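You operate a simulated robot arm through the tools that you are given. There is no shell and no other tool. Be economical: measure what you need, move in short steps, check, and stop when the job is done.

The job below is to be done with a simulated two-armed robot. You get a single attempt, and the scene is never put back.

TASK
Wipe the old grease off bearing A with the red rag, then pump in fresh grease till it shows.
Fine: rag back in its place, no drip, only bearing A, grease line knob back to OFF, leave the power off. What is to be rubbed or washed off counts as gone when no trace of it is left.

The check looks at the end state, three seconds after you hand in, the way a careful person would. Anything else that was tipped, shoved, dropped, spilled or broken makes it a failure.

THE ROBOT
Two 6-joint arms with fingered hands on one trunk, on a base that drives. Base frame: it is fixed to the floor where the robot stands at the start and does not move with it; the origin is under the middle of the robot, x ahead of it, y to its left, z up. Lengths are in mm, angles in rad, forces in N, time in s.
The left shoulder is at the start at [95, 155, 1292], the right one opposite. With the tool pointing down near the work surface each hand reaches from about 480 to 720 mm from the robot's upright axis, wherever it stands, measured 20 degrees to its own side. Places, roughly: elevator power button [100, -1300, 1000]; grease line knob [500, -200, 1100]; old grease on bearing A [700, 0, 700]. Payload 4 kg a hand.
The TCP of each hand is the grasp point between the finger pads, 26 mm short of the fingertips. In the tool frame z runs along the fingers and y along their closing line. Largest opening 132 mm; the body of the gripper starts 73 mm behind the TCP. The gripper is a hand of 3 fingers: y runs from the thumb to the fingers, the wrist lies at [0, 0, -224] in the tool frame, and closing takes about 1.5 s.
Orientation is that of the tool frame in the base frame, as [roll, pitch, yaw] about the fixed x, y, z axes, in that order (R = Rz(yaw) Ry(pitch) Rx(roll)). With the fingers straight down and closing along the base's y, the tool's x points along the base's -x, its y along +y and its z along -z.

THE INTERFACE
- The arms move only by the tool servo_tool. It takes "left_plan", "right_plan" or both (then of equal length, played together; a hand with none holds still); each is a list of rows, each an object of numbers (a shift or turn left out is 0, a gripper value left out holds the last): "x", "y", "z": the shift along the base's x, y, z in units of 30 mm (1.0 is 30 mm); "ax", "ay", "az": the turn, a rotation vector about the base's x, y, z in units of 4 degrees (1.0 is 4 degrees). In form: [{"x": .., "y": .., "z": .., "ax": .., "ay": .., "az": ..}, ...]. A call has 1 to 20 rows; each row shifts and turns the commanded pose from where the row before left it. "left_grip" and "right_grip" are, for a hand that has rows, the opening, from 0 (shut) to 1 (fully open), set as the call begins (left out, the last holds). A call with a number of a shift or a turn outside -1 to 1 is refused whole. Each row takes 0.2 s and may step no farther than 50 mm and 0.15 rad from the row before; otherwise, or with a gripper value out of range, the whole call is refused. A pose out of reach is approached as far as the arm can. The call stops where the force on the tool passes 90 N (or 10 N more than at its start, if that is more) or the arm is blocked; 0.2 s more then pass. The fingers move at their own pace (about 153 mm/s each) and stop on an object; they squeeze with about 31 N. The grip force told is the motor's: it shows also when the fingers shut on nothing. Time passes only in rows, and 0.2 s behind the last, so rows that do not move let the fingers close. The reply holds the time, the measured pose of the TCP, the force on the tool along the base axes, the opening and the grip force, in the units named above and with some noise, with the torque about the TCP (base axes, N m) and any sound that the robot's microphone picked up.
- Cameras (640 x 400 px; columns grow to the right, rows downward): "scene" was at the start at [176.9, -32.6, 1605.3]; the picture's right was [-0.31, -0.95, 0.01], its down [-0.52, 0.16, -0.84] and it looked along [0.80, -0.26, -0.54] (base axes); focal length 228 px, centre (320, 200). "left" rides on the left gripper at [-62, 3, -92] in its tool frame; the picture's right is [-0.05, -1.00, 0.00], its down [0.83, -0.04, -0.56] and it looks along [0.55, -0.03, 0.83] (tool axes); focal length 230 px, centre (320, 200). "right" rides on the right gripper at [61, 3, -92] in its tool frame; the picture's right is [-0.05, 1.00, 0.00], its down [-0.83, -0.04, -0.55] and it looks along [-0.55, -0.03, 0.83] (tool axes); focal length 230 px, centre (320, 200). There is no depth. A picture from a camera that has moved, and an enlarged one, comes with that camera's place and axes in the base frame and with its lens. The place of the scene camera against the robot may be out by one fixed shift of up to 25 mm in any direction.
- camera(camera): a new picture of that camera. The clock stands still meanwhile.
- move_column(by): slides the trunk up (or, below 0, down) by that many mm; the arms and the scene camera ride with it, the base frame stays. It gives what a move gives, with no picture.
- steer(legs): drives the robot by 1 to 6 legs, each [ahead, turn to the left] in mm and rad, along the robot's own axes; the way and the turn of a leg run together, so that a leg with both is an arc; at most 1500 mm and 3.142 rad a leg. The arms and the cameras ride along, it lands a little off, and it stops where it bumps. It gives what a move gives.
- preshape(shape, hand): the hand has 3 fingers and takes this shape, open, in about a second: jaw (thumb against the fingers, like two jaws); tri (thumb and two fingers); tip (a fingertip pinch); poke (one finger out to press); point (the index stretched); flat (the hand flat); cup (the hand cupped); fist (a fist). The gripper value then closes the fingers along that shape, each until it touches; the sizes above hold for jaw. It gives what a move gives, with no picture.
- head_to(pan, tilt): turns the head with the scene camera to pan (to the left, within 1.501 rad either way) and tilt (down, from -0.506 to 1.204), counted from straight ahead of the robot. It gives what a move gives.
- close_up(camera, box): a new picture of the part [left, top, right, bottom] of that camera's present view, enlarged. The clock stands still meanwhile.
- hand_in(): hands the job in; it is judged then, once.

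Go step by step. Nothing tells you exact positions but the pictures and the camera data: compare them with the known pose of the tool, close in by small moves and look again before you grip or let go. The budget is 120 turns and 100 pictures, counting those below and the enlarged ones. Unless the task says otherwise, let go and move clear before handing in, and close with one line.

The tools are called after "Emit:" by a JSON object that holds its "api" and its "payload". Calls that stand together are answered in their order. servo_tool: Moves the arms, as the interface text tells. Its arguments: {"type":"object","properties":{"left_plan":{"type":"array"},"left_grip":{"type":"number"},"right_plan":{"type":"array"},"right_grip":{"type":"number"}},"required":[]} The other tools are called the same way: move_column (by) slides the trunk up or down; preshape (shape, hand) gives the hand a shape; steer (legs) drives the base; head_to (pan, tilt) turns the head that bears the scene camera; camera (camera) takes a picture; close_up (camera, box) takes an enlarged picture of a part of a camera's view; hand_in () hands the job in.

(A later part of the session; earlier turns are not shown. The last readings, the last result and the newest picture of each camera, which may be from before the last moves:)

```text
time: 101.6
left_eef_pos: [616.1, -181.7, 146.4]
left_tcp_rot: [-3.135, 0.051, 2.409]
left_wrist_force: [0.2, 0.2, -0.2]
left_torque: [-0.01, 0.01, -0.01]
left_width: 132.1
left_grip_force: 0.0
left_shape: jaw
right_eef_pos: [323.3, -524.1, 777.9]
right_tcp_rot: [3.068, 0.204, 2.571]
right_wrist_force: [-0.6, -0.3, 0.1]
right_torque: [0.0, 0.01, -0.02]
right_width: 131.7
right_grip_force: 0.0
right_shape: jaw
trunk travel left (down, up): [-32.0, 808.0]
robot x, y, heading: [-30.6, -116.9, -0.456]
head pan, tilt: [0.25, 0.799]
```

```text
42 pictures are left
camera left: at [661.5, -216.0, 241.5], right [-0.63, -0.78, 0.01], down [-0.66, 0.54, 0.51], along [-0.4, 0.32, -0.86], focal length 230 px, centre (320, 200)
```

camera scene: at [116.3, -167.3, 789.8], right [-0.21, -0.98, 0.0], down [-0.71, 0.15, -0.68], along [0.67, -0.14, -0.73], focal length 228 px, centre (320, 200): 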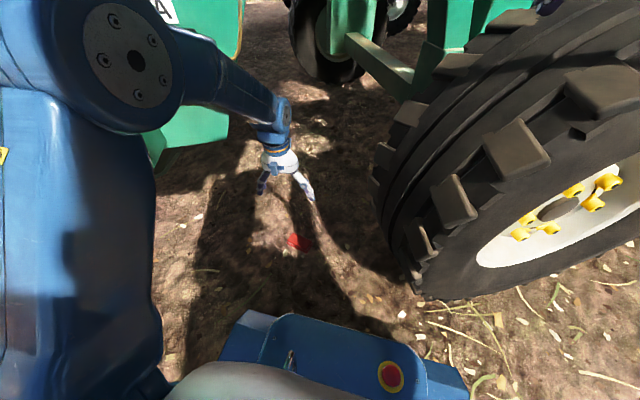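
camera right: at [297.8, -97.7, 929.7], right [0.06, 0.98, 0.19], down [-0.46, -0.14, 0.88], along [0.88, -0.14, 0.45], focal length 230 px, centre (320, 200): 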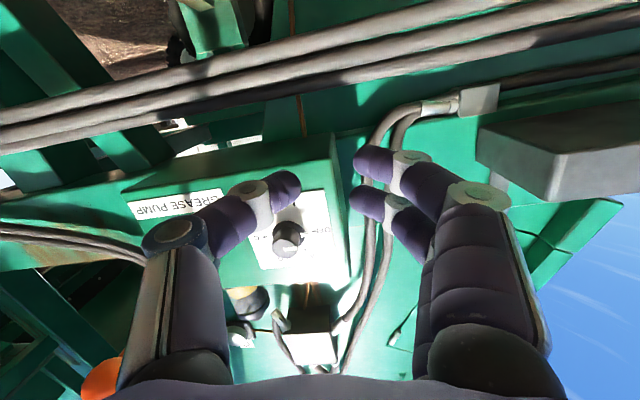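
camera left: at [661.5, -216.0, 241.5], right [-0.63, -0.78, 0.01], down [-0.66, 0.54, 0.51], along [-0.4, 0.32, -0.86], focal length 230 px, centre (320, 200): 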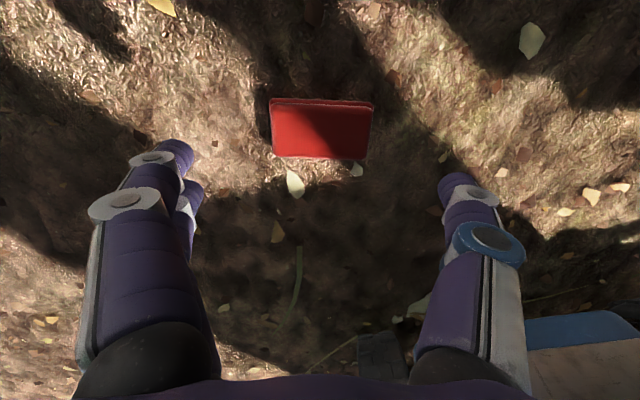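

Well aligned. Descend with a small yaw correction.

Emit:
{"api": "servo_tool", "payload": {"left_plan": [{"z": -0.8, "az": -0.5}, {"z": -0.8}, {"z": -0.8}, {"z": -0.6}, {"z": -0.4}, {}, {}]}}

Emit:
{"api": "camera", "payload": {"camera": "left"}}

```text
time: 103.2
left_eef_pos: [616.9, -182.4, 43.4]
left_tcp_rot: [-3.135, 0.05, 2.376]
left_wrist_force: [-0.1, -0.1, -0.3]
left_torque: [-0.01, 0.02, 0.01]
left_width: 131.9
left_grip_force: 0.0
left_shape: jaw
right_eef_pos: [322.5, -523.3, 777.0]
right_tcp_rot: [3.067, 0.204, 2.572]
right_wrist_force: [-0.7, -0.3, -0.9]
right_torque: [0.01, -0.01, -0.04]
right_width: 131.8
right_grip_force: 0.0
right_shape: jaw
trunk travel left (down, up): [-32.0, 808.0]
robot x, y, heading: [-32.2, -113.1, -0.455]
head pan, tilt: [0.25, 0.799]
```

```text
41 pictures are left
camera left: at [661.3, -217.7, 139.1], right [-0.66, -0.75, 0.01], down [-0.64, 0.57, 0.51], along [-0.39, 0.33, -0.86], focal length 230 px, centre (320, 200)
```

left: 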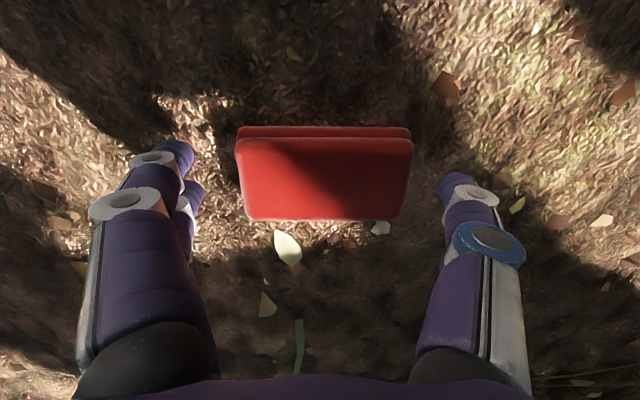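

Emit:
{"api": "servo_tool", "payload": {"left_plan": [{"z": -0.25}, {"z": -0.2}, {}]}}

Emit:
{"api": "servo_tool", "payload": {"left_plan": [{}, {}, {}, {}, {}, {}, {}, {}], "left_grip": 0}}

Emit:
{"api": "camera", "payload": {"camera": "left"}}

```text
time: 104.0
left_eef_pos: [616.5, -181.2, 31.2]
left_tcp_rot: [-3.134, 0.051, 2.376]
left_wrist_force: [-0.4, 0.6, -0.8]
left_torque: [0.02, -0.01, -0.01]
left_width: 132.1
left_grip_force: 0.1
left_shape: jaw
right_eef_pos: [323.1, -522.7, 777.0]
right_tcp_rot: [3.069, 0.203, 2.571]
right_wrist_force: [-0.6, -1.1, -1.3]
right_torque: [-0.03, 0.02, 0.02]
right_width: 132.0
right_grip_force: 0.0
right_shape: jaw
trunk travel left (down, up): [-32.0, 808.0]
robot x, y, heading: [-32.8, -116.7, -0.458]
head pan, tilt: [0.25, 0.799]
```

```text
time: 105.8
left_eef_pos: [616.1, -183.3, 31.8]
left_tcp_rot: [-3.134, 0.051, 2.374]
left_wrist_force: [0.4, -0.1, 0.3]
left_torque: [0.05, 0.0, 0.01]
left_width: 95.2
left_grip_force: 30.6
left_shape: jaw
right_eef_pos: [322.7, -523.6, 776.0]
right_tcp_rot: [3.07, 0.201, 2.571]
right_wrist_force: [0.5, -0.5, -0.3]
right_torque: [-0.03, 0.0, 0.03]
right_width: 132.0
right_grip_force: 0.0
right_shape: jaw
trunk travel left (down, up): [-32.0, 808.0]
robot x, y, heading: [-32.6, -113.5, -0.461]
head pan, tilt: [0.25, 0.799]
```

```text
40 pictures are left
camera left: at [661.3, -217.6, 126.0], right [-0.66, -0.75, 0.01], down [-0.64, 0.57, 0.51], along [-0.39, 0.33, -0.86], focal length 230 px, centre (320, 200)
```

left: 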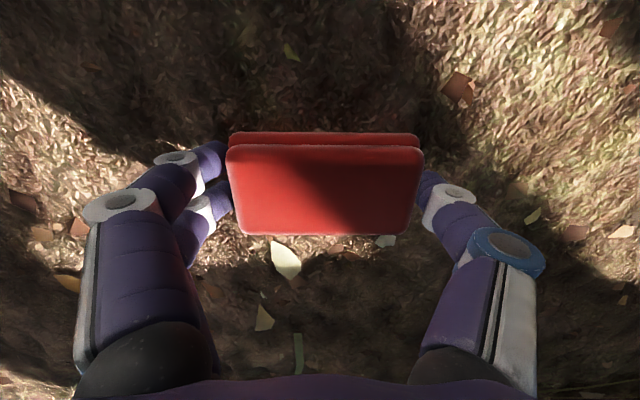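

Gripped squarely (95 mm). Lift and back away.

Emit:
{"api": "servo_tool", "payload": {"left_plan": [{"z": 0.5}, {"z": 0.8}, {"z": 0.8}, {"z": 0.9}, {"z": 0.9}, {"z": 0.9}, {"z": 0.9}, {"z": 0.9}, {"z": 0.9}, {"z": 0.9}, {"z": 0.9}, {"z": 0.9}, {}]}}

Emit:
{"api": "steer", "payload": {"legs": [[-340, 0], [0, 0.35]]}}

Emit:
{"api": "camera", "payload": {"camera": "left"}}

```text
time: 108.6
left_eef_pos: [616.3, -181.9, 337.3]
left_tcp_rot: [-3.133, 0.05, 2.374]
left_wrist_force: [0.1, 0.8, -1.6]
left_torque: [0.02, -0.02, -0.03]
left_width: 94.9
left_grip_force: 30.7
left_shape: jaw
right_eef_pos: [323.3, -523.4, 777.8]
right_tcp_rot: [3.069, 0.205, 2.569]
right_wrist_force: [0.2, 0.3, 0.9]
right_torque: [0.01, 0.0, -0.02]
right_width: 131.9
right_grip_force: 0.1
right_shape: jaw
trunk travel left (down, up): [-32.0, 808.0]
robot x, y, heading: [-32.6, -113.9, -0.458]
head pan, tilt: [0.25, 0.799]
```

```text
time: 112.0
left_eef_pos: [297.1, 195.0, 337.3]
left_tcp_rot: [-3.135, 0.05, 2.724]
left_wrist_force: [0.2, -0.2, -0.7]
left_torque: [-0.01, -0.02, -0.02]
left_width: 95.1
left_grip_force: 31.1
left_shape: jaw
right_eef_pos: [136.9, -227.1, 777.3]
right_tcp_rot: [3.068, 0.202, 2.922]
right_wrist_force: [0.1, 0.3, 0.7]
right_torque: [0.0, 0.0, 0.03]
right_width: 131.6
right_grip_force: 0.1
right_shape: jaw
trunk travel left (down, up): [-32.0, 808.0]
robot x, y, heading: [-334.0, 31.4, -0.103]
head pan, tilt: [0.25, 0.799]
```

```text
39 pictures are left
camera left: at [350.7, 176.8, 431.4], right [-0.36, -0.93, 0.01], down [-0.8, 0.31, 0.51], along [-0.48, 0.18, -0.86], focal length 230 px, centre (320, 200)
```

left: 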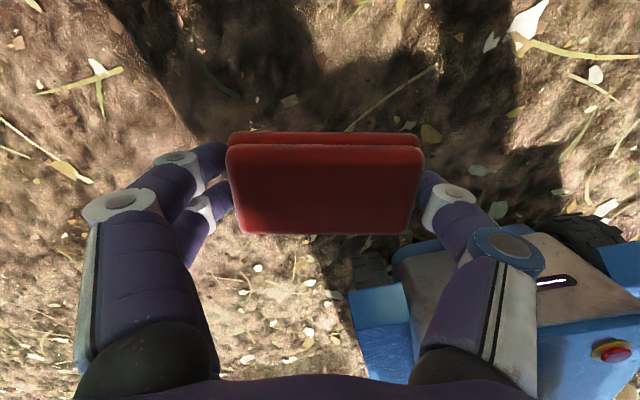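

Rag held squarely. Now swing the left hand up to horizontal, fingers forward.

Emit:
{"api": "servo_tool", "payload": {"left_plan": [{"z": 0.6, "ay": -1, "az": 0.3, "x": 0.2, "y": -0.2}, {"z": 0.6, "ay": -1, "az": 0.3, "x": 0.2, "y": -0.2}, {"z": 0.6, "ay": -1, "az": 0.3, "x": 0.2, "y": -0.2}, {"z": 0.6, "ay": -1, "az": 0.3, "x": 0.2, "y": -0.2}, {"z": 0.6, "ay": -1, "az": 0.3, "x": 0.2, "y": -0.2}, {"z": 0.6, "ay": -1, "az": 0.3, "x": 0.2, "y": -0.2}, {"z": 0.6, "ay": -1, "az": 0.3, "x": 0.2, "y": -0.2}, {"z": 0.6, "ay": -1, "az": 0.3, "x": 0.2, "y": -0.2}, {"z": 0.6, "ay": -1, "az": 0.3, "x": 0.2, "y": -0.2}, {"z": 0.6, "ay": -1, "az": 0.3, "x": 0.2, "y": -0.2}, {"z": 0.6, "ay": -1, "az": 0.3, "x": 0.2, "y": -0.2}, {"z": 0.6, "ay": -1, "az": 0.3, "x": 0.2, "y": -0.2}, {"z": 0.6, "ay": -1, "az": 0.3, "x": 0.2, "y": -0.2}, {"z": 0.6, "ay": -1, "az": 0.3, "x": 0.2, "y": -0.2}, {"z": 0.6, "ay": -1, "az": 0.3, "x": 0.2, "y": -0.2}, {"z": 0.6, "ay": -1, "az": 0.3, "x": 0.2, "y": -0.2}, {"z": 0.5, "ay": -1, "az": 0.3, "x": 0.2, "y": -0.2}, {"ay": -1, "az": 0.3, "y": -0.2}, {"ay": -1, "az": 0.3, "y": -0.2}, {"ay": -1, "az": 0.3, "y": -0.2}]}}

Emit:
{"api": "camera", "payload": {"camera": "left"}}

```text
time: 116.4
left_eef_pos: [409.2, 104.3, 740.3]
left_tcp_rot: [2.484, 1.416, 2.741]
left_wrist_force: [0.2, -0.3, -0.5]
left_torque: [0.0, 0.02, -0.01]
left_width: 95.1
left_grip_force: 31.3
left_shape: jaw
left hand out of reach, approached as far as the arm can: row 18, 19, 20
right_eef_pos: [106.6, -224.0, 800.7]
right_tcp_rot: [3.065, 0.247, 2.92]
right_wrist_force: [-0.2, -0.2, -0.6]
right_torque: [0.03, -0.03, 0.03]
right_width: 131.9
right_grip_force: 0.0
right_shape: jaw
trunk travel left (down, up): [-32.0, 808.0]
robot x, y, heading: [-337.4, 32.2, -0.105]
head pan, tilt: [0.25, 0.799]
stopped in row 20 (left hand): the arm was blocked; the commanded pose is now the measured one
```

```text
38 pictures are left
camera left: at [328.9, 80.6, 812.2], right [0.25, -0.97, -0.04], down [-0.64, -0.14, -0.76], along [0.73, 0.22, -0.65], focal length 230 px, centre (320, 200)
```

left: 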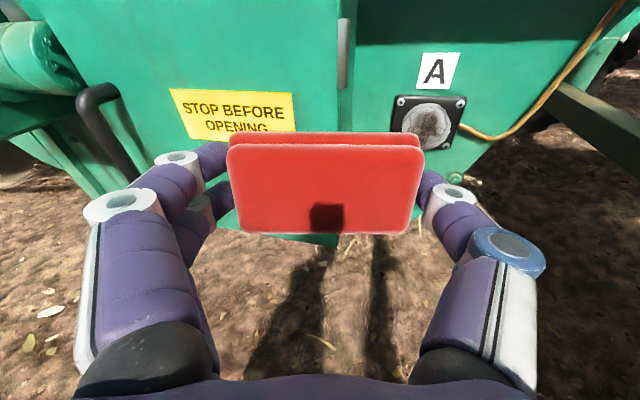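

Excellent view: rag face square-on, hub ahead to the right. Turn base right 0.12 rad and correct orientation and height.

Emit:
{"api": "steer", "payload": {"legs": [[0, -0.12]]}}

Emit:
{"api": "servo_tool", "payload": {"left_plan": [{"z": -0.5, "az": -0.6, "ax": -0.4, "x": 0.3}, {"z": -0.5, "az": -0.6, "ax": -0.4, "x": 0.3}, {"z": -0.5, "az": -0.5, "ax": -0.4, "x": 0.3}, {"z": -0.5, "az": -0.4, "x": 0.3}, {"z": -0.5, "x": 0.3}, {"z": -0.4, "x": 0.2}, {}]}}

Emit:
{"api": "camera", "payload": {"camera": "left"}}

```text
time: 117.4
left_eef_pos: [415.8, 13.6, 737.4]
left_tcp_rot: [2.491, 1.41, 2.63]
left_wrist_force: [0.1, 0.7, -0.5]
left_torque: [0.01, 0.04, 0.03]
left_width: 94.9
left_grip_force: 30.9
left_shape: jaw
right_eef_pos: [77.7, -276.3, 797.7]
right_tcp_rot: [3.065, 0.24, 2.799]
right_wrist_force: [-0.1, 0.3, -0.2]
right_torque: [0.02, -0.02, -0.01]
right_width: 132.0
right_grip_force: 0.0
right_shape: jaw
trunk travel left (down, up): [-32.0, 808.0]
robot x, y, heading: [-333.2, 30.5, -0.228]
head pan, tilt: [0.25, 0.799]
```

```text
time: 119.0
left_eef_pos: [480.3, -3.6, 721.4]
left_tcp_rot: [3.071, 1.447, 3.059]
left_wrist_force: [0.5, 0.4, -0.7]
left_torque: [-0.04, 0.02, -0.04]
left_width: 95.0
left_grip_force: 30.7
left_shape: jaw
left hand out of reach, approached as far as the arm can: row 1, 2, 3, 4, 5, 6
right_eef_pos: [63.5, -272.7, 804.5]
right_tcp_rot: [3.064, 0.257, 2.801]
right_wrist_force: [0.1, -0.4, 0.0]
right_torque: [-0.01, 0.0, -0.01]
right_width: 131.7
right_grip_force: 0.1
right_shape: jaw
trunk travel left (down, up): [-32.0, 808.0]
robot x, y, heading: [-333.8, 29.8, -0.227]
head pan, tilt: [0.25, 0.799]
```

```text
37 pictures are left
camera left: at [397.4, 0.7, 792.5], right [-0.01, -1.0, 0.04], down [-0.66, -0.03, -0.75], along [0.76, -0.03, -0.65], focal length 230 px, centre (320, 200)
```

left: 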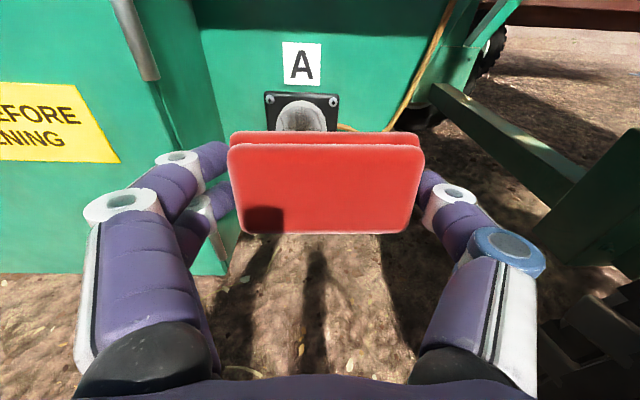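

Great alignment. Column down 30, drive ahead 100 with a slight left arc, then extend.

Emit:
{"api": "move_column", "payload": {"by": -30}}

Emit:
{"api": "steer", "payload": {"legs": [[90, 0.05]]}}

Emit:
{"api": "servo_tool", "payload": {"left_plan": [{"z": -0.3, "x": 0.3}, {"z": -0.3, "x": 0.3}, {"z": -0.3, "x": 0.2}, {"z": -0.3}, {}]}}

Emit:
{"api": "camera", "payload": {"camera": "left"}}

```text
time: 119.7
left_eef_pos: [479.6, -4.1, 690.5]
left_tcp_rot: [3.07, 1.446, 3.058]
left_wrist_force: [0.4, 0.2, -0.3]
left_torque: [0.0, 0.01, -0.03]
left_width: 95.1
left_grip_force: 30.9
left_shape: jaw
right_eef_pos: [62.7, -273.2, 774.9]
right_tcp_rot: [3.063, 0.259, 2.801]
right_wrist_force: [0.0, -0.6, 0.4]
right_torque: [0.02, 0.03, 0.01]
right_width: 131.6
right_grip_force: 0.1
right_shape: jaw
trunk travel left (down, up): [-2.0, 838.0]
robot x, y, heading: [-336.1, 32.6, -0.229]
head pan, tilt: [0.25, 0.799]
```

```text
time: 120.8
left_eef_pos: [568.3, 18.1, 689.4]
left_tcp_rot: [3.064, 1.445, 3.102]
left_wrist_force: [-0.4, 0.4, -0.6]
left_torque: [-0.03, 0.01, 0.02]
left_width: 94.8
left_grip_force: 30.8
left_shape: jaw
right_eef_pos: [167.2, -271.8, 775.1]
right_tcp_rot: [3.064, 0.257, 2.851]
right_wrist_force: [0.1, -0.5, 0.9]
right_torque: [0.03, -0.02, -0.01]
right_width: 131.9
right_grip_force: 0.2
right_shape: jaw
trunk travel left (down, up): [-2.0, 838.0]
robot x, y, heading: [-249.4, 12.3, -0.173]
head pan, tilt: [0.25, 0.799]
```

```text
time: 122.0
left_eef_pos: [591.0, 16.3, 679.9]
left_tcp_rot: [3.082, 1.454, 3.119]
left_wrist_force: [-0.2, 0.8, -0.1]
left_torque: [-0.02, 0.02, 0.02]
left_width: 94.8
left_grip_force: 30.6
left_shape: jaw
left hand out of reach, approached as far as the arm can: row 2, 3, 4
right_eef_pos: [165.1, -269.2, 769.6]
right_tcp_rot: [3.065, 0.235, 2.853]
right_wrist_force: [0.0, -0.4, 0.2]
right_torque: [0.03, 0.01, 0.04]
right_width: 132.0
right_grip_force: 0.1
right_shape: jaw
trunk travel left (down, up): [-2.0, 838.0]
robot x, y, heading: [-245.2, 13.3, -0.176]
head pan, tilt: [0.25, 0.799]
```

```text
36 pictures are left
camera left: at [507.2, 18.0, 751.0], right [0.04, -1.0, 0.04], down [-0.64, -0.06, -0.76], along [0.76, 0.0, -0.65], focal length 230 px, centre (320, 200)
```

left: 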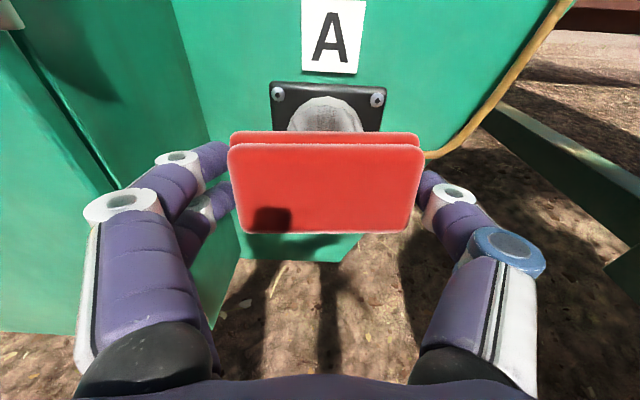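

Emit:
{"api": "servo_tool", "payload": {"left_plan": [{"x": 0.3, "z": -0.2}, {"x": 0.3, "z": -0.2}, {"x": 0.3, "z": -0.2}, {"x": 0.2, "z": -0.2}, {"x": 0.2}, {"x": 0.2}, {"x": 0.2}, {"x": 0.1}, {}]}}

Emit:
{"api": "camera", "payload": {"camera": "left"}}

```text
time: 124.0
left_eef_pos: [647.0, 17.0, 656.5]
left_tcp_rot: [3.091, 1.461, 3.13]
left_wrist_force: [0.1, 0.8, 0.0]
left_torque: [-0.01, 0.0, -0.01]
left_width: 94.8
left_grip_force: 31.0
left_shape: jaw
right_eef_pos: [166.1, -269.5, 770.4]
right_tcp_rot: [3.066, 0.236, 2.851]
right_wrist_force: [0.6, 0.0, 0.4]
right_torque: [0.0, -0.02, 0.0]
right_width: 132.0
right_grip_force: 0.1
right_shape: jaw
trunk travel left (down, up): [-2.0, 838.0]
robot x, y, heading: [-244.4, 12.5, -0.18]
head pan, tilt: [0.25, 0.799]
```

```text
35 pictures are left
camera left: at [563.0, 17.3, 726.8], right [0.04, -1.0, 0.05], down [-0.64, -0.06, -0.77], along [0.77, 0.0, -0.64], focal length 230 px, centre (320, 200)
```

left: 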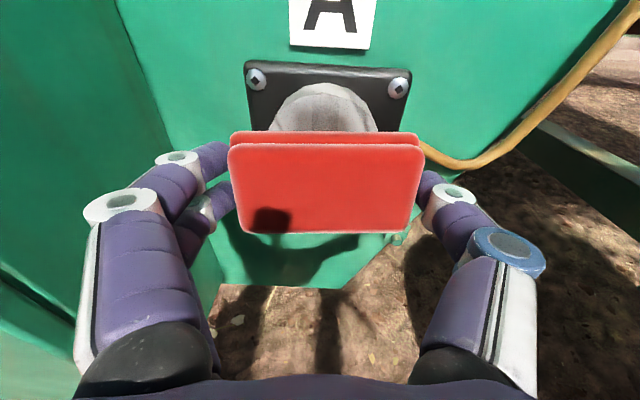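

Emit:
{"api": "servo_tool", "payload": {"left_plan": [{"x": 0.15}, {"x": 0.15}, {"x": 0.1}, {}]}}

```text
time: 125.0
left_eef_pos: [657.9, 14.9, 658.4]
left_tcp_rot: [3.094, 1.463, 3.13]
left_wrist_force: [-32.1, 0.8, -7.1]
left_torque: [0.11, 0.06, -0.48]
left_width: 95.3
left_grip_force: 31.6
left_shape: jaw
right_eef_pos: [163.5, -270.2, 770.3]
right_tcp_rot: [3.065, 0.238, 2.85]
right_wrist_force: [0.1, -0.6, 0.5]
right_torque: [0.02, 0.01, -0.02]
right_width: 132.0
right_grip_force: 0.0
right_shape: jaw
trunk travel left (down, up): [-2.0, 838.0]
robot x, y, heading: [-245.3, 12.6, -0.182]
head pan, tilt: [0.25, 0.799]
```

Contact at 32 N with the flat face. Ease off slightly and scrub.

Emit:
{"api": "servo_tool", "payload": {"left_plan": [{"x": -0.08}, {"z": 0.4}, {"z": 0.4}, {"z": -0.4}, {"z": -0.4}, {"z": -0.4}, {"z": -0.4}, {"z": 0.4}, {"z": 0.4}, {"y": 0.25}, {"z": 0.3}, {"z": -0.3}, {"y": -0.25}, {"z": -0.4}, {"z": 0.4}, {}]}}

```text
time: 128.4
left_eef_pos: [650.3, 15.9, 651.2]
left_tcp_rot: [3.09, 1.463, 3.13]
left_wrist_force: [0.5, 0.4, -0.8]
left_torque: [0.01, 0.0, -0.01]
left_width: 94.9
left_grip_force: 31.2
left_shape: jaw
left hand out of reach, approached as far as the arm can: row 2, 3
right_eef_pos: [165.9, -270.4, 769.8]
right_tcp_rot: [3.065, 0.235, 2.851]
right_wrist_force: [-0.9, 0.1, -0.7]
right_torque: [-0.01, 0.0, -0.01]
right_width: 131.9
right_grip_force: 0.0
right_shape: jaw
trunk travel left (down, up): [-2.0, 838.0]
robot x, y, heading: [-251.4, 10.3, -0.176]
head pan, tilt: [0.25, 0.799]
```

Out of reach upward; back the hand off 30 mm, drive 30 mm closer and retry.

Emit:
{"api": "servo_tool", "payload": {"left_plan": [{"x": -0.5}, {"x": -0.7}, {}]}}

Emit:
{"api": "steer", "payload": {"legs": [[28, 0.006]]}}

Emit:
{"api": "servo_tool", "payload": {"left_plan": [{"x": 0.1, "y": 0.1}, {"x": 0.1}, {}]}}

```text
time: 129.2
left_eef_pos: [616.3, 16.6, 656.1]
left_tcp_rot: [3.084, 1.457, 3.122]
left_wrist_force: [1.2, 0.6, -0.4]
left_torque: [-0.01, 0.01, 0.03]
left_width: 94.9
left_grip_force: 31.6
left_shape: jaw
left hand out of reach, approached as far as the arm can: row 2
right_eef_pos: [165.6, -271.4, 769.1]
right_tcp_rot: [3.064, 0.236, 2.853]
right_wrist_force: [-0.5, 0.5, 0.7]
right_torque: [0.0, -0.01, -0.01]
right_width: 131.8
right_grip_force: 0.0
right_shape: jaw
trunk travel left (down, up): [-2.0, 838.0]
robot x, y, heading: [-249.2, 12.9, -0.182]
head pan, tilt: [0.25, 0.799]
```

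```text
time: 130.1
left_eef_pos: [643.3, 15.4, 654.6]
left_tcp_rot: [3.083, 1.456, 3.128]
left_wrist_force: [0.4, 0.1, -1.7]
left_torque: [0.01, -0.1, -0.01]
left_width: 95.1
left_grip_force: 30.5
left_shape: jaw
right_eef_pos: [188.0, -271.5, 786.7]
right_tcp_rot: [3.063, 0.263, 2.859]
right_wrist_force: [-2.3, 0.6, 7.4]
right_torque: [0.01, -0.07, -0.01]
right_width: 131.9
right_grip_force: 0.1
right_shape: jaw
trunk travel left (down, up): [-2.0, 838.0]
robot x, y, heading: [-218.9, 7.5, -0.172]
head pan, tilt: [0.25, 0.799]
```

```text
time: 130.8
left_eef_pos: [640.5, 19.5, 672.2]
left_tcp_rot: [3.12, 1.476, -3.118]
left_wrist_force: [-0.2, 0.9, -0.8]
left_torque: [0.0, -0.01, 0.02]
left_width: 94.4
left_grip_force: 30.6
left_shape: jaw
right_eef_pos: [187.4, -272.1, 779.6]
right_tcp_rot: [3.063, 0.24, 2.858]
right_wrist_force: [0.1, -0.3, 0.8]
right_torque: [-0.03, 0.01, -0.01]
right_width: 132.0
right_grip_force: 0.0
right_shape: jaw
trunk travel left (down, up): [-2.0, 838.0]
robot x, y, heading: [-220.4, 6.5, -0.172]
head pan, tilt: [0.25, 0.799]
```

Emit:
{"api": "servo_tool", "payload": {"left_plan": [{"x": 0.2, "z": -0.2}, {"x": 0.15}, {"x": 0.1}, {"x": 0.1}, {}]}}

```text
time: 132.1
left_eef_pos: [657.6, 18.6, 665.9]
left_tcp_rot: [3.102, 1.472, -3.136]
left_wrist_force: [-17.2, 0.3, -5.7]
left_torque: [0.16, 0.01, -0.56]
left_width: 94.8
left_grip_force: 30.8
left_shape: jaw
right_eef_pos: [186.3, -271.4, 780.8]
right_tcp_rot: [3.066, 0.242, 2.86]
right_wrist_force: [-0.1, -0.1, 0.1]
right_torque: [-0.02, -0.02, 0.0]
right_width: 131.6
right_grip_force: 0.1
right_shape: jaw
trunk travel left (down, up): [-2.0, 838.0]
robot x, y, heading: [-219.8, 7.7, -0.178]
head pan, tilt: [0.25, 0.799]
```

Emit:
{"api": "servo_tool", "payload": {"left_plan": [{"z": 0.3}, {"z": 0.3}, {"z": -0.4}, {"z": -0.4}, {"z": -0.4}, {"z": -0.4}, {"z": 0.4}, {"z": 0.4}, {"z": 0.4}, {"z": 0.4}, {"z": -0.4}, {"z": -0.4}, {"z": -0.4}, {"z": -0.2}, {"z": 0.4}, {"z": 0.4}, {"z": 0.2}, {}]}}

```text
time: 135.8
left_eef_pos: [661.9, 18.3, 676.0]
left_tcp_rot: [3.114, 1.472, -3.125]
left_wrist_force: [-12.3, 1.3, -5.2]
left_torque: [0.04, 0.13, -0.05]
left_width: 94.2
left_grip_force: 30.4
left_shape: jaw
left hand out of reach, approached as far as the arm can: row 6
right_eef_pos: [187.8, -271.8, 780.2]
right_tcp_rot: [3.066, 0.24, 2.859]
right_wrist_force: [0.0, 0.8, -0.1]
right_torque: [-0.02, 0.01, -0.01]
right_width: 132.0
right_grip_force: 0.0
right_shape: jaw
trunk travel left (down, up): [-2.0, 838.0]
robot x, y, heading: [-219.2, 5.9, -0.175]
head pan, tilt: [0.25, 0.799]
```

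Contact kept throughout. Back off and inspect the hub.

Emit:
{"api": "servo_tool", "payload": {"left_plan": [{"x": -0.5}, {"x": -0.7}, {"x": -0.5, "z": -0.3}, {"z": -0.6}, {"z": -0.6}, {}]}}

Emit:
{"api": "close_up", "payload": {"camera": "left", "box": [220, 40, 440, 160]}}

```text
time: 137.2
left_eef_pos: [641.0, 6.6, 661.1]
left_tcp_rot: [3.102, 1.471, -3.135]
left_wrist_force: [0.3, 0.5, -0.6]
left_torque: [-0.03, 0.06, 0.0]
left_width: 93.7
left_grip_force: 30.8
left_shape: jaw
left hand out of reach, approached as far as the arm can: row 2, 3, 4, 5
right_eef_pos: [187.6, -270.3, 780.4]
right_tcp_rot: [3.065, 0.24, 2.858]
right_wrist_force: [0.5, 1.4, 0.5]
right_torque: [0.01, 0.0, 0.01]
right_width: 132.1
right_grip_force: 0.2
right_shape: jaw
trunk travel left (down, up): [-2.0, 838.0]
robot x, y, heading: [-223.7, 10.9, -0.17]
head pan, tilt: [0.25, 0.799]
```

```text
2.91 times, centred on (330, 100) of left
camera zoom: at [556.8, 6.1, 731.5], right [0.05, -1.0, 0.05], down [-0.63, -0.07, -0.77], along [0.77, 0.01, -0.64], focal length 669 px, centre (291, 491)
```

zoom: 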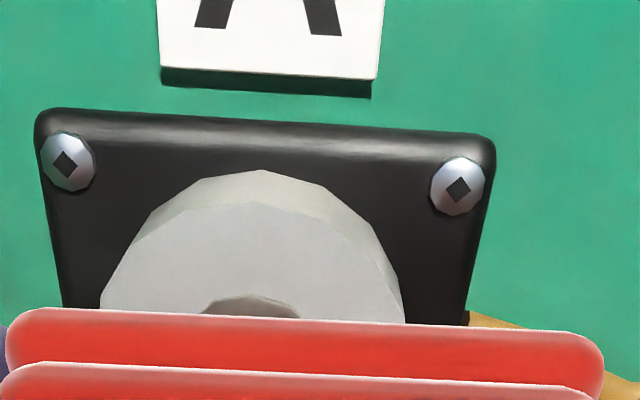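

Looks clean with a central outlet hole. Back off to see the whole face.

Emit:
{"api": "steer", "payload": {"legs": [[-160, 0]]}}

Emit:
{"api": "servo_tool", "payload": {"left_plan": [{"z": -0.5, "ay": 0.5}, {"z": -0.5, "ay": 0.5}, {"z": -0.5}, {}]}}

Emit:
{"api": "camera", "payload": {"camera": "left"}}

Emit:
{"api": "head_to", "payload": {"pan": 0.25, "tilt": 0.2}}

Emit:
{"api": "camera", "payload": {"camera": "scene"}}

```text
time: 138.7
left_eef_pos: [483.8, 31.6, 661.1]
left_tcp_rot: [3.102, 1.47, -3.138]
left_wrist_force: [0.5, -0.1, -0.6]
left_torque: [0.01, -0.01, -0.01]
left_width: 94.1
left_grip_force: 30.8
left_shape: jaw
right_eef_pos: [29.4, -243.0, 779.8]
right_tcp_rot: [3.065, 0.24, 2.857]
right_wrist_force: [-0.1, 0.0, -0.2]
right_torque: [0.0, 0.01, -0.05]
right_width: 132.1
right_grip_force: 0.0
right_shape: jaw
trunk travel left (down, up): [-2.0, 838.0]
robot x, y, heading: [-379.9, 39.0, -0.174]
head pan, tilt: [0.25, 0.799]
```

```text
time: 139.7
left_eef_pos: [476.6, 32.4, 636.1]
left_tcp_rot: [3.113, 1.413, -3.128]
left_wrist_force: [-0.3, 0.0, -0.4]
left_torque: [0.0, -0.01, 0.04]
left_width: 94.0
left_grip_force: 31.5
left_shape: jaw
left hand out of reach, approached as far as the arm can: row 3
right_eef_pos: [29.3, -244.1, 772.9]
right_tcp_rot: [3.067, 0.214, 2.859]
right_wrist_force: [-0.2, 0.2, -0.5]
right_torque: [0.02, -0.02, -0.02]
right_width: 132.0
right_grip_force: 0.1
right_shape: jaw
trunk travel left (down, up): [-2.0, 838.0]
robot x, y, heading: [-379.8, 37.6, -0.173]
head pan, tilt: [0.25, 0.799]
```

```text
33 pictures are left
camera left: at [396.1, 32.6, 710.7], right [0.05, -1.0, 0.05], down [-0.68, -0.07, -0.73], along [0.73, 0.01, -0.68], focal length 230 px, centre (320, 200)
```

left: 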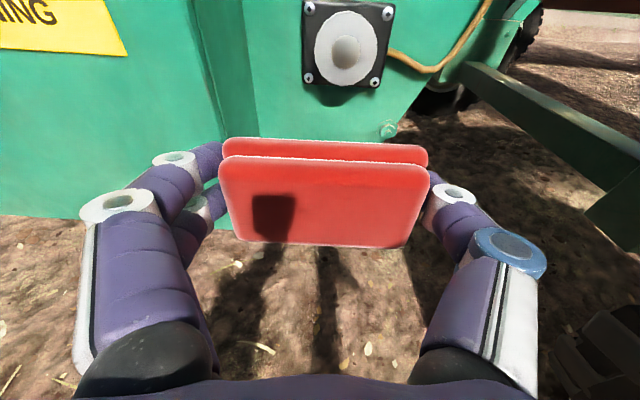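

```text
time: 140.7
left_eef_pos: [476.4, 32.6, 636.8]
left_tcp_rot: [3.114, 1.411, -3.124]
left_wrist_force: [-0.3, -0.3, -1.0]
left_torque: [0.01, 0.0, 0.0]
left_width: 94.0
left_grip_force: 31.6
left_shape: jaw
right_eef_pos: [29.8, -244.3, 772.6]
right_tcp_rot: [3.068, 0.217, 2.858]
right_wrist_force: [0.0, 0.6, -0.3]
right_torque: [0.02, 0.01, 0.02]
right_width: 131.7
right_grip_force: 0.0
right_shape: jaw
trunk travel left (down, up): [-2.0, 838.0]
robot x, y, heading: [-378.2, 36.5, -0.172]
head pan, tilt: [0.25, 0.201]
```

```text
32 pictures are left
camera scene: at [-209.6, 26.2, 813.1], right [0.08, -1.0, 0.0], down [-0.22, -0.01, -0.98], along [0.97, 0.07, -0.22], focal length 228 px, centre (320, 200)
```

scene: 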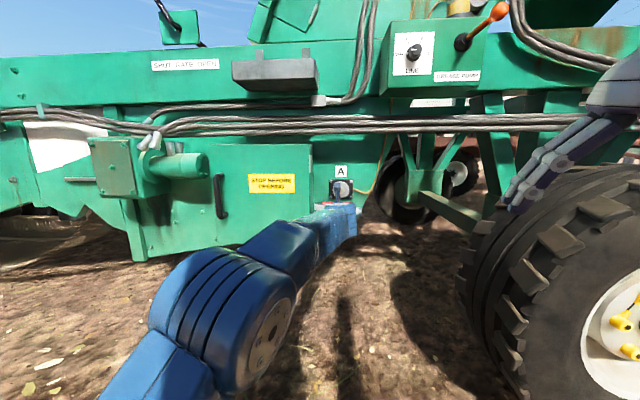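

Emit:
{"api": "close_up", "payload": {"camera": "left", "box": [290, 0, 410, 110]}}

Emit:
{"api": "close_up", "payload": {"camera": "scene", "box": [380, 0, 520, 100]}}

```text
3.64 times, centred on (350, 55) of left
camera zoom: at [396.0, 32.7, 710.8], right [0.05, -1.0, 0.05], down [-0.68, -0.07, -0.73], along [0.73, 0.01, -0.68], focal length 837 px, centre (211, 727)
```

zoom: 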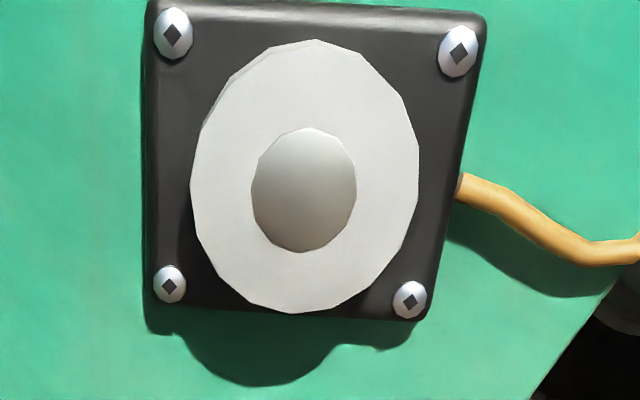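

```text
4.00 times, centred on (450, 50) of scene
camera zoom: at [-209.6, 26.2, 813.1], right [0.08, -1.0, 0.0], down [-0.22, -0.01, -0.98], along [0.97, 0.07, -0.22], focal length 913 px, centre (-200, 800)
```

zoom: 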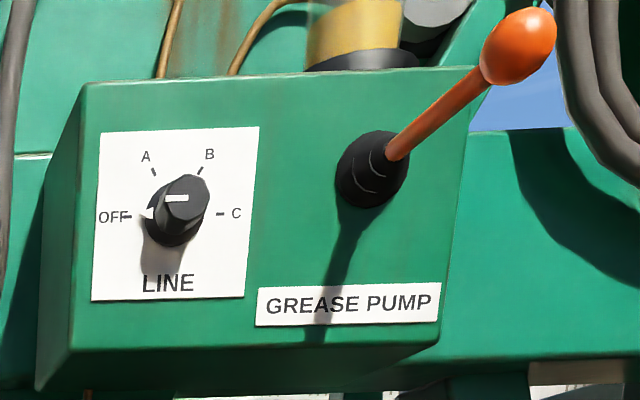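

Bearing A is fully clean — only the bare fitting shows; knob is at OFF. Now return the rag: back up, raise the trunk, and tilt the left hand down.

Emit:
{"api": "steer", "payload": {"legs": [[-120, 0]]}}

Emit:
{"api": "move_column", "payload": {"by": 400}}

Emit:
{"api": "move_column", "payload": {"by": 250}}

Emit:
{"api": "servo_tool", "payload": {"left_plan": [{"ay": 1, "x": -0.4}, {"ay": 1, "x": -0.4}, {"ay": 1, "x": -0.4}, {"ay": 1, "x": -0.4}, {"ay": 1, "x": -0.4}, {"ay": 1, "x": -0.4}, {"ay": 1, "x": -0.4}, {"ay": 1, "x": -0.4}, {"ay": 1, "x": -0.4}, {"ay": 1, "x": -0.4}, {"ay": 1, "x": -0.3}, {"ay": 1}, {"ay": 0.5}, {}]}}

```text
time: 141.9
left_eef_pos: [356.8, 51.1, 635.9]
left_tcp_rot: [3.116, 1.411, -3.128]
left_wrist_force: [0.0, -0.2, -1.1]
left_torque: [0.02, 0.02, -0.05]
left_width: 93.8
left_grip_force: 31.5
left_shape: jaw
right_eef_pos: [-92.1, -224.3, 772.9]
right_tcp_rot: [3.068, 0.215, 2.855]
right_wrist_force: [0.2, 0.0, -0.4]
right_torque: [0.01, 0.03, -0.01]
right_width: 131.8
right_grip_force: 0.0
right_shape: jaw
trunk travel left (down, up): [-2.0, 838.0]
robot x, y, heading: [-499.3, 58.9, -0.169]
head pan, tilt: [0.25, 0.201]
```

```text
time: 145.8
left_eef_pos: [347.9, 52.4, 1051.5]
left_tcp_rot: [2.85, 1.424, 2.89]
left_wrist_force: [-0.6, 0.3, -0.4]
left_torque: [0.0, 0.03, -0.01]
left_width: 93.9
left_grip_force: 31.5
left_shape: jaw
right_eef_pos: [-84.5, -227.3, 1156.4]
right_tcp_rot: [3.075, 0.166, 2.854]
right_wrist_force: [0.5, -0.1, -0.4]
right_torque: [-0.01, 0.0, 0.03]
right_width: 131.8
right_grip_force: 0.1
right_shape: jaw
trunk travel left (down, up): [-402.0, 438.0]
robot x, y, heading: [-498.4, 57.1, -0.175]
head pan, tilt: [0.25, 0.201]
```

```text
time: 148.3
left_eef_pos: [349.3, 53.3, 1301.7]
left_tcp_rot: [2.726, 1.413, 2.762]
left_wrist_force: [-0.2, -0.3, -0.8]
left_torque: [0.01, -0.02, -0.03]
left_width: 93.7
left_grip_force: 31.2
left_shape: jaw
right_eef_pos: [-79.2, -226.2, 1401.2]
right_tcp_rot: [3.075, 0.15, 2.858]
right_wrist_force: [-0.4, 0.5, -0.3]
right_torque: [-0.03, 0.01, -0.02]
right_width: 132.0
right_grip_force: 0.1
right_shape: jaw
trunk travel left (down, up): [-652.0, 188.0]
robot x, y, heading: [-499.4, 57.1, -0.179]
head pan, tilt: [0.25, 0.201]
```

```text
time: 151.3
left_eef_pos: [225.4, 48.1, 1308.1]
left_tcp_rot: [3.103, 0.608, -3.135]
left_wrist_force: [-0.2, -0.5, -0.9]
left_torque: [-0.02, -0.01, -0.03]
left_width: 93.8
left_grip_force: 30.4
left_shape: jaw
left hand out of reach, approached as far as the arm can: row 13
right_eef_pos: [-80.2, -225.7, 1403.9]
right_tcp_rot: [3.077, 0.151, 2.858]
right_wrist_force: [0.5, -0.2, -0.5]
right_torque: [0.04, -0.02, -0.02]
right_width: 131.8
right_grip_force: 0.1
right_shape: jaw
trunk travel left (down, up): [-652.0, 188.0]
robot x, y, heading: [-498.5, 55.8, -0.174]
head pan, tilt: [0.25, 0.201]
```

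Now drive to a stance short of the grease box.

Emit:
{"api": "steer", "payload": {"legs": [[0, -0.076], [330, 0], [0, -0.1]]}}

Emit:
{"api": "servo_tool", "payload": {"left_plan": [{"az": 0.7}, {"az": 0.7}, {"az": 0.7}, {"az": 0.6}, {}]}}

Emit:
{"api": "camera", "payload": {"camera": "left"}}

Emit:
{"api": "head_to", "payload": {"pan": 0.2, "tilt": 0.45}}

Emit:
{"api": "camera", "payload": {"camera": "scene"}}

```text
time: 152.9
left_eef_pos: [230.4, -7.4, 1339.6]
left_tcp_rot: [3.111, 0.646, 3.086]
left_wrist_force: [-0.5, -0.6, -0.8]
left_torque: [0.01, -0.01, 0.0]
left_width: 93.8
left_grip_force: 31.3
left_shape: jaw
right_eef_pos: [-69.4, -265.8, 1384.8]
right_tcp_rot: [3.084, 0.063, 2.784]
right_wrist_force: [-0.9, -0.3, -0.4]
right_torque: [0.01, -0.02, 0.01]
right_width: 132.1
right_grip_force: 0.0
right_shape: jaw
trunk travel left (down, up): [-652.0, 188.0]
robot x, y, heading: [-449.7, 43.4, -0.254]
head pan, tilt: [0.25, 0.201]
stopped in leg 2: the robot was blocked; the commanded pose is now the measured one
```

```text
time: 154.1
left_eef_pos: [236.3, -11.5, 1343.9]
left_tcp_rot: [3.112, 0.642, -3.011]
left_wrist_force: [0.7, 0.3, -1.2]
left_torque: [0.01, 0.01, -0.02]
left_width: 93.8
left_grip_force: 31.5
left_shape: jaw
right_eef_pos: [-64.4, -266.3, 1380.9]
right_tcp_rot: [3.085, 0.053, 2.785]
right_wrist_force: [0.5, -1.0, 0.4]
right_torque: [0.01, 0.0, 0.04]
right_width: 132.0
right_grip_force: 0.1
right_shape: jaw
trunk travel left (down, up): [-652.0, 188.0]
robot x, y, heading: [-454.4, 44.9, -0.257]
head pan, tilt: [0.25, 0.201]
```

```text
29 pictures are left
camera left: at [231.2, -11.0, 1454.0], right [0.19, -0.98, 0.01], down [-0.98, -0.19, -0.06], along [0.06, 0.0, -1.0], focal length 230 px, centre (320, 200)
```

left: 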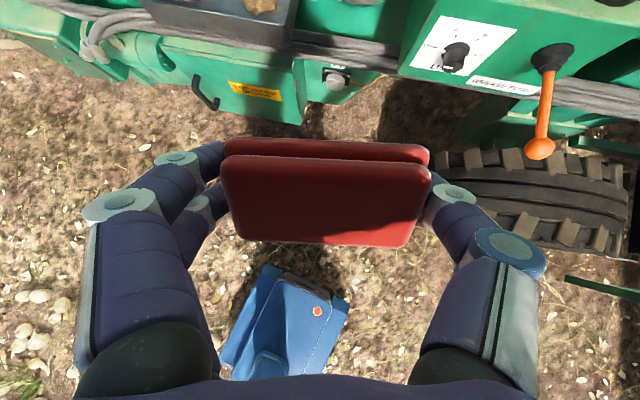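

```text
time: 154.8
left_eef_pos: [237.4, -11.3, 1343.4]
left_tcp_rot: [3.111, 0.643, -3.012]
left_wrist_force: [-0.5, -0.2, -0.3]
left_torque: [0.04, -0.01, 0.01]
left_width: 93.8
left_grip_force: 31.5
left_shape: jaw
right_eef_pos: [-62.6, -267.0, 1380.6]
right_tcp_rot: [3.085, 0.052, 2.783]
right_wrist_force: [0.2, 0.0, -0.3]
right_torque: [0.0, 0.02, 0.03]
right_width: 132.3
right_grip_force: 0.1
right_shape: jaw
trunk travel left (down, up): [-652.0, 188.0]
robot x, y, heading: [-452.8, 45.7, -0.255]
head pan, tilt: [0.201, 0.45]
```

```text
28 pictures are left
camera scene: at [-271.6, 14.6, 1439.9], right [-0.06, -1.0, 0.0], down [-0.45, 0.03, -0.89], along [0.89, -0.05, -0.45], focal length 228 px, centre (320, 200)
```

scene: 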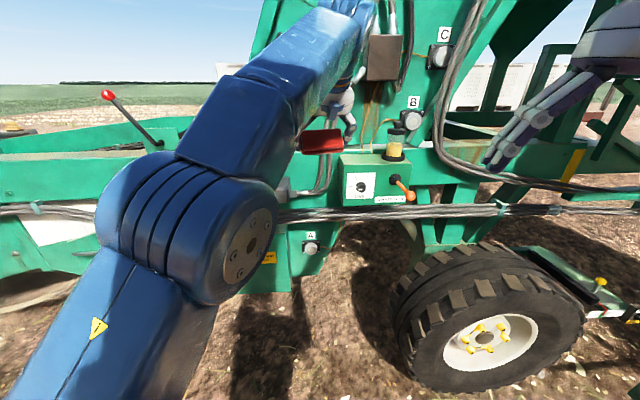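

The base stopped after 50 mm with nothing visible ahead; I'll try again with a shorter leg.

Emit:
{"api": "steer", "payload": {"legs": [[120, 0]]}}

```text
time: 156.1
left_eef_pos: [346.8, -41.2, 1344.4]
left_tcp_rot: [3.113, 0.647, -3.011]
left_wrist_force: [-1.5, 0.2, -0.3]
left_torque: [-0.01, -0.01, 0.0]
left_width: 93.9
left_grip_force: 31.5
left_shape: jaw
right_eef_pos: [43.0, -295.0, 1387.8]
right_tcp_rot: [3.085, 0.071, 2.783]
right_wrist_force: [-0.3, 0.8, 1.0]
right_torque: [-0.04, -0.04, 0.04]
right_width: 132.1
right_grip_force: 0.0
right_shape: jaw
trunk travel left (down, up): [-652.0, 188.0]
robot x, y, heading: [-330.1, 17.3, -0.254]
head pan, tilt: [0.201, 0.45]
```

Emit:
{"api": "steer", "payload": {"legs": [[0, -0.09], [190, 0]]}}

Emit:
{"api": "camera", "payload": {"camera": "left"}}

Emit:
{"api": "camera", "payload": {"camera": "scene"}}

```text
time: 158.1
left_eef_pos: [455.1, -145.5, 1383.4]
left_tcp_rot: [3.136, 0.684, -3.08]
left_wrist_force: [-0.3, 0.4, -0.9]
left_torque: [0.03, 0.0, -0.02]
left_width: 93.7
left_grip_force: 30.8
left_shape: jaw
right_eef_pos: [180.8, -388.3, 1339.9]
right_tcp_rot: [3.099, -0.087, 2.694]
right_wrist_force: [0.4, 0.6, -0.3]
right_torque: [0.04, 0.0, 0.0]
right_width: 132.3
right_grip_force: 0.1
right_shape: jaw
trunk travel left (down, up): [-652.0, 188.0]
robot x, y, heading: [-168.4, -46.9, -0.348]
head pan, tilt: [0.201, 0.45]
stopped in leg 2: the robot was blocked; the commanded pose is now the measured one
```

```text
27 pictures are left
camera left: at [445.8, -143.4, 1493.6], right [0.11, -0.99, 0.03], down [-0.99, -0.11, -0.1], along [0.1, -0.02, -0.99], focal length 230 px, centre (320, 200)
```

left: 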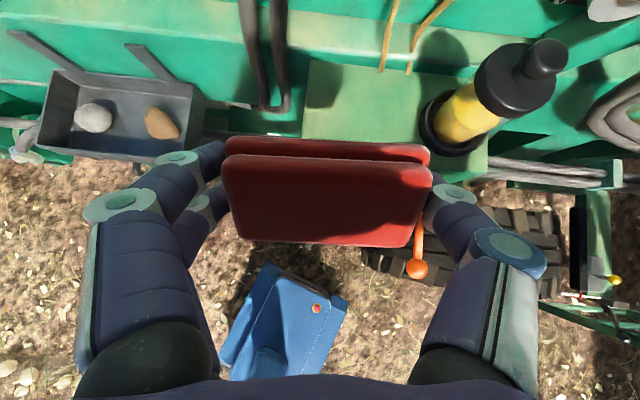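

```text
26 pictures are left
camera scene: at [8.3, -92.1, 1439.4], right [-0.15, -0.99, 0.0], down [-0.45, 0.07, -0.89], along [0.88, -0.13, -0.45], focal length 228 px, centre (320, 200)
```

scene: 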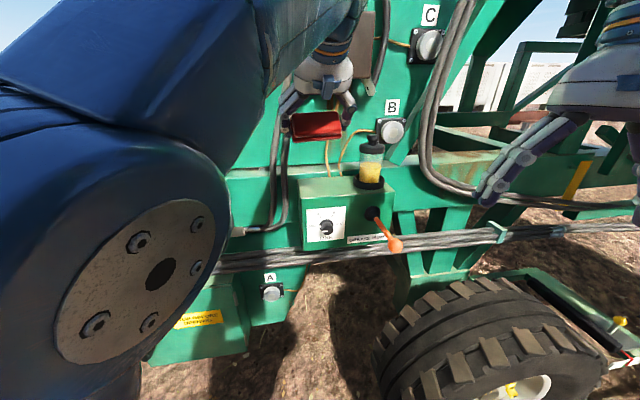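

Continue: lower the trunk 80 mm, creep forward 80 mm.

Emit:
{"api": "move_column", "payload": {"by": -60}}

Emit:
{"api": "steer", "payload": {"legs": [[80, 0]]}}

Emit:
{"api": "servo_tool", "payload": {"left_plan": [{"z": -0.4}, {"z": -0.4}, {}]}}

Emit:
{"api": "camera", "payload": {"camera": "left"}}

```text
time: 159.1
left_eef_pos: [453.3, -143.8, 1327.4]
left_tcp_rot: [3.14, 0.687, -3.077]
left_wrist_force: [0.5, -0.4, -1.2]
left_torque: [0.03, 0.0, 0.0]
left_width: 93.9
left_grip_force: 30.7
left_shape: jaw
right_eef_pos: [175.9, -386.3, 1282.1]
right_tcp_rot: [3.096, -0.08, 2.695]
right_wrist_force: [0.7, -0.2, 0.4]
right_torque: [-0.02, -0.01, 0.04]
right_width: 131.6
right_grip_force: 0.2
right_shape: jaw
trunk travel left (down, up): [-592.0, 248.0]
robot x, y, heading: [-163.7, -43.2, -0.349]
head pan, tilt: [0.201, 0.45]
```

```text
time: 160.2
left_eef_pos: [517.7, -168.5, 1330.8]
left_tcp_rot: [-3.141, 0.694, -3.077]
left_wrist_force: [-0.1, -0.2, 0.7]
left_torque: [-0.02, 0.01, 0.01]
left_width: 94.2
left_grip_force: 31.1
left_shape: jaw
right_eef_pos: [239.2, -407.1, 1291.6]
right_tcp_rot: [3.097, -0.051, 2.692]
right_wrist_force: [-0.1, -0.4, 0.7]
right_torque: [-0.02, -0.08, -0.02]
right_width: 132.2
right_grip_force: 0.1
right_shape: jaw
trunk travel left (down, up): [-592.0, 248.0]
robot x, y, heading: [-96.3, -73.1, -0.349]
head pan, tilt: [0.201, 0.45]
```

```text
time: 161.0
left_eef_pos: [514.4, -167.4, 1309.1]
left_tcp_rot: [-3.139, 0.699, -3.077]
left_wrist_force: [0.3, 0.0, -0.6]
left_torque: [0.04, 0.01, -0.04]
left_width: 93.6
left_grip_force: 30.7
left_shape: jaw
right_eef_pos: [251.6, -414.7, 1268.6]
right_tcp_rot: [3.102, -0.129, 2.69]
right_wrist_force: [0.5, -0.8, -0.5]
right_torque: [0.0, 0.03, 0.01]
right_width: 132.1
right_grip_force: 0.2
right_shape: jaw
trunk travel left (down, up): [-592.0, 248.0]
robot x, y, heading: [-94.5, -76.5, -0.351]
head pan, tilt: [0.201, 0.45]
```

```text
25 pictures are left
camera left: at [503.0, -164.7, 1419.1], right [0.1, -0.99, 0.04], down [-0.99, -0.11, -0.11], along [0.11, -0.02, -0.99], focal length 230 px, centre (320, 200)
```

left: 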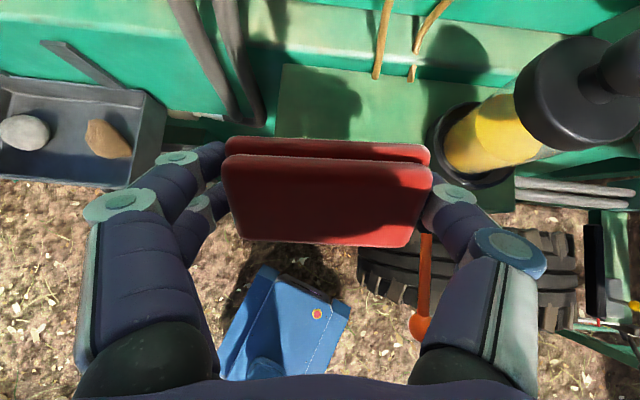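

Approaching the box top with the rag; move forward and down in stages.

Emit:
{"api": "servo_tool", "payload": {"left_plan": [{"x": 0.5, "y": -0.1, "z": -0.2, "az": -0.5}, {"x": 0.5, "y": -0.1, "z": -0.3}, {"x": 0.5, "y": -0.1, "z": -0.3}, {"x": 0.5, "y": -0.1, "z": -0.3}, {"x": 0.4, "y": -0.1, "z": -0.3}, {}]}}

Emit:
{"api": "camera", "payload": {"camera": "left"}}

Emit:
{"api": "close_up", "payload": {"camera": "scene", "box": [220, 60, 460, 280]}}

```text
time: 162.4
left_eef_pos: [584.9, -182.9, 1271.3]
left_tcp_rot: [-3.136, 0.702, -3.108]
left_wrist_force: [-0.3, 0.8, 0.2]
left_torque: [-0.01, 0.0, -0.02]
left_width: 93.7
left_grip_force: 31.0
left_shape: jaw
right_eef_pos: [249.7, -412.1, 1268.4]
right_tcp_rot: [3.103, -0.126, 2.692]
right_wrist_force: [-0.4, -0.1, -0.4]
right_torque: [-0.02, 0.0, 0.03]
right_width: 132.0
right_grip_force: 0.1
right_shape: jaw
trunk travel left (down, up): [-592.0, 248.0]
robot x, y, heading: [-95.0, -72.8, -0.353]
head pan, tilt: [0.201, 0.45]
```

```text
24 pictures are left
camera left: at [572.6, -178.2, 1380.4], right [0.07, -1.0, 0.04], down [-0.99, -0.07, -0.11], along [0.11, -0.03, -0.99], focal length 230 px, centre (320, 200)
```

left: 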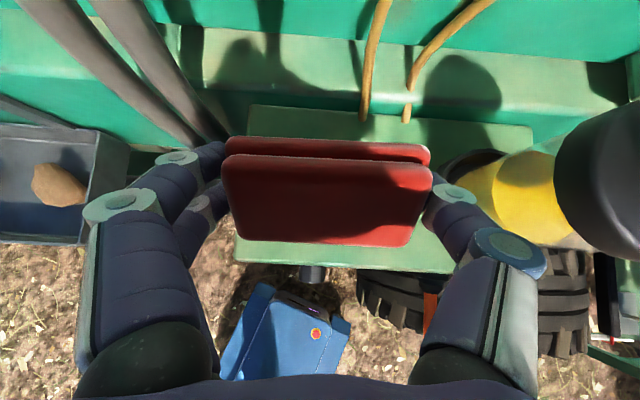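

```text
1.82 times, centred on (340, 170) of scene
camera zoom: at [79.3, -117.6, 1380.0], right [-0.15, -0.99, 0.0], down [-0.45, 0.07, -0.89], along [0.88, -0.13, -0.45], focal length 415 px, centre (284, 254)
```

zoom: 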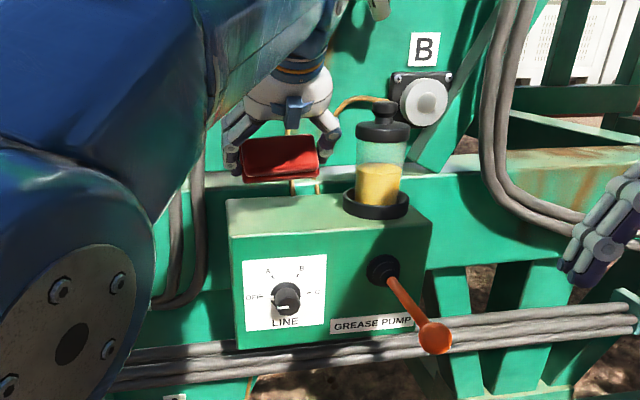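

Emit:
{"api": "servo_tool", "payload": {"left_plan": [{"z": -0.4, "x": 0.1, "y": -0.1}, {"z": -0.4}, {"z": -0.3}, {"z": -0.2}, {}]}}

Emit:
{"api": "close_up", "payload": {"camera": "scene", "box": [280, 110, 400, 220]}}

```text
time: 163.6
left_eef_pos: [587.9, -187.0, 1231.3]
left_tcp_rot: [-3.134, 0.702, -3.107]
left_wrist_force: [-0.1, 0.0, -0.4]
left_torque: [-0.01, 0.03, 0.0]
left_width: 93.9
left_grip_force: 30.6
left_shape: jaw
right_eef_pos: [249.5, -412.5, 1269.0]
right_tcp_rot: [3.102, -0.126, 2.691]
right_wrist_force: [-0.4, -0.3, -0.3]
right_torque: [0.02, 0.03, 0.01]
right_width: 131.9
right_grip_force: 0.1
right_shape: jaw
trunk travel left (down, up): [-592.0, 248.0]
robot x, y, heading: [-94.4, -69.9, -0.351]
head pan, tilt: [0.201, 0.45]
```

```text
3.64 times, centred on (340, 165) of scene
camera zoom: at [79.9, -117.9, 1379.9], right [-0.15, -0.99, 0.0], down [-0.45, 0.07, -0.89], along [0.88, -0.13, -0.45], focal length 830 px, centre (247, 327)
```

zoom: 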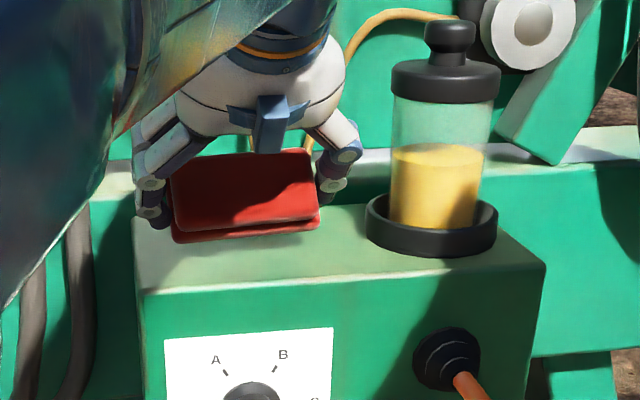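

Emit:
{"api": "servo_tool", "payload": {"left_plan": [{"z": -0.15}, {"z": -0.1}, {"z": -0.1}, {"z": -0.1}, {}]}}

Emit:
{"api": "close_up", "payload": {"camera": "scene", "box": [280, 110, 400, 220]}}

```text
time: 164.8
left_eef_pos: [587.5, -185.7, 1218.1]
left_tcp_rot: [-3.136, 0.707, -3.108]
left_wrist_force: [7.2, -2.1, 15.7]
left_torque: [0.68, -0.2, -0.32]
left_width: 93.5
left_grip_force: 30.8
left_shape: jaw
right_eef_pos: [249.1, -412.0, 1269.1]
right_tcp_rot: [3.104, -0.125, 2.693]
right_wrist_force: [-0.5, -0.6, -0.4]
right_torque: [0.0, -0.03, 0.0]
right_width: 132.1
right_grip_force: 0.0
right_shape: jaw
trunk travel left (down, up): [-592.0, 248.0]
robot x, y, heading: [-97.7, -71.4, -0.35]
head pan, tilt: [0.201, 0.45]
```

```text
3.64 times, centred on (340, 165) of scene
camera zoom: at [79.3, -118.2, 1380.2], right [-0.15, -0.99, 0.0], down [-0.45, 0.07, -0.89], along [0.88, -0.13, -0.45], focal length 830 px, centre (247, 327)
```

zoom: 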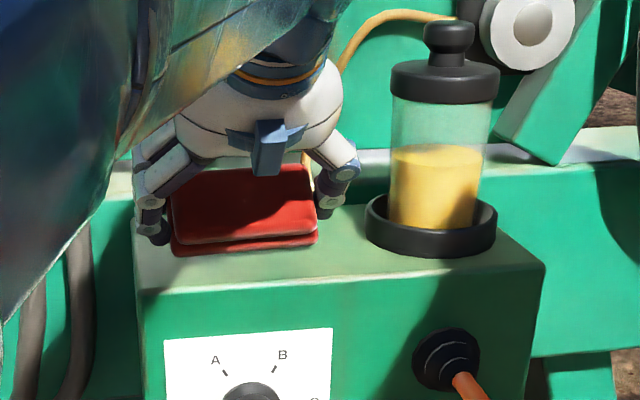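

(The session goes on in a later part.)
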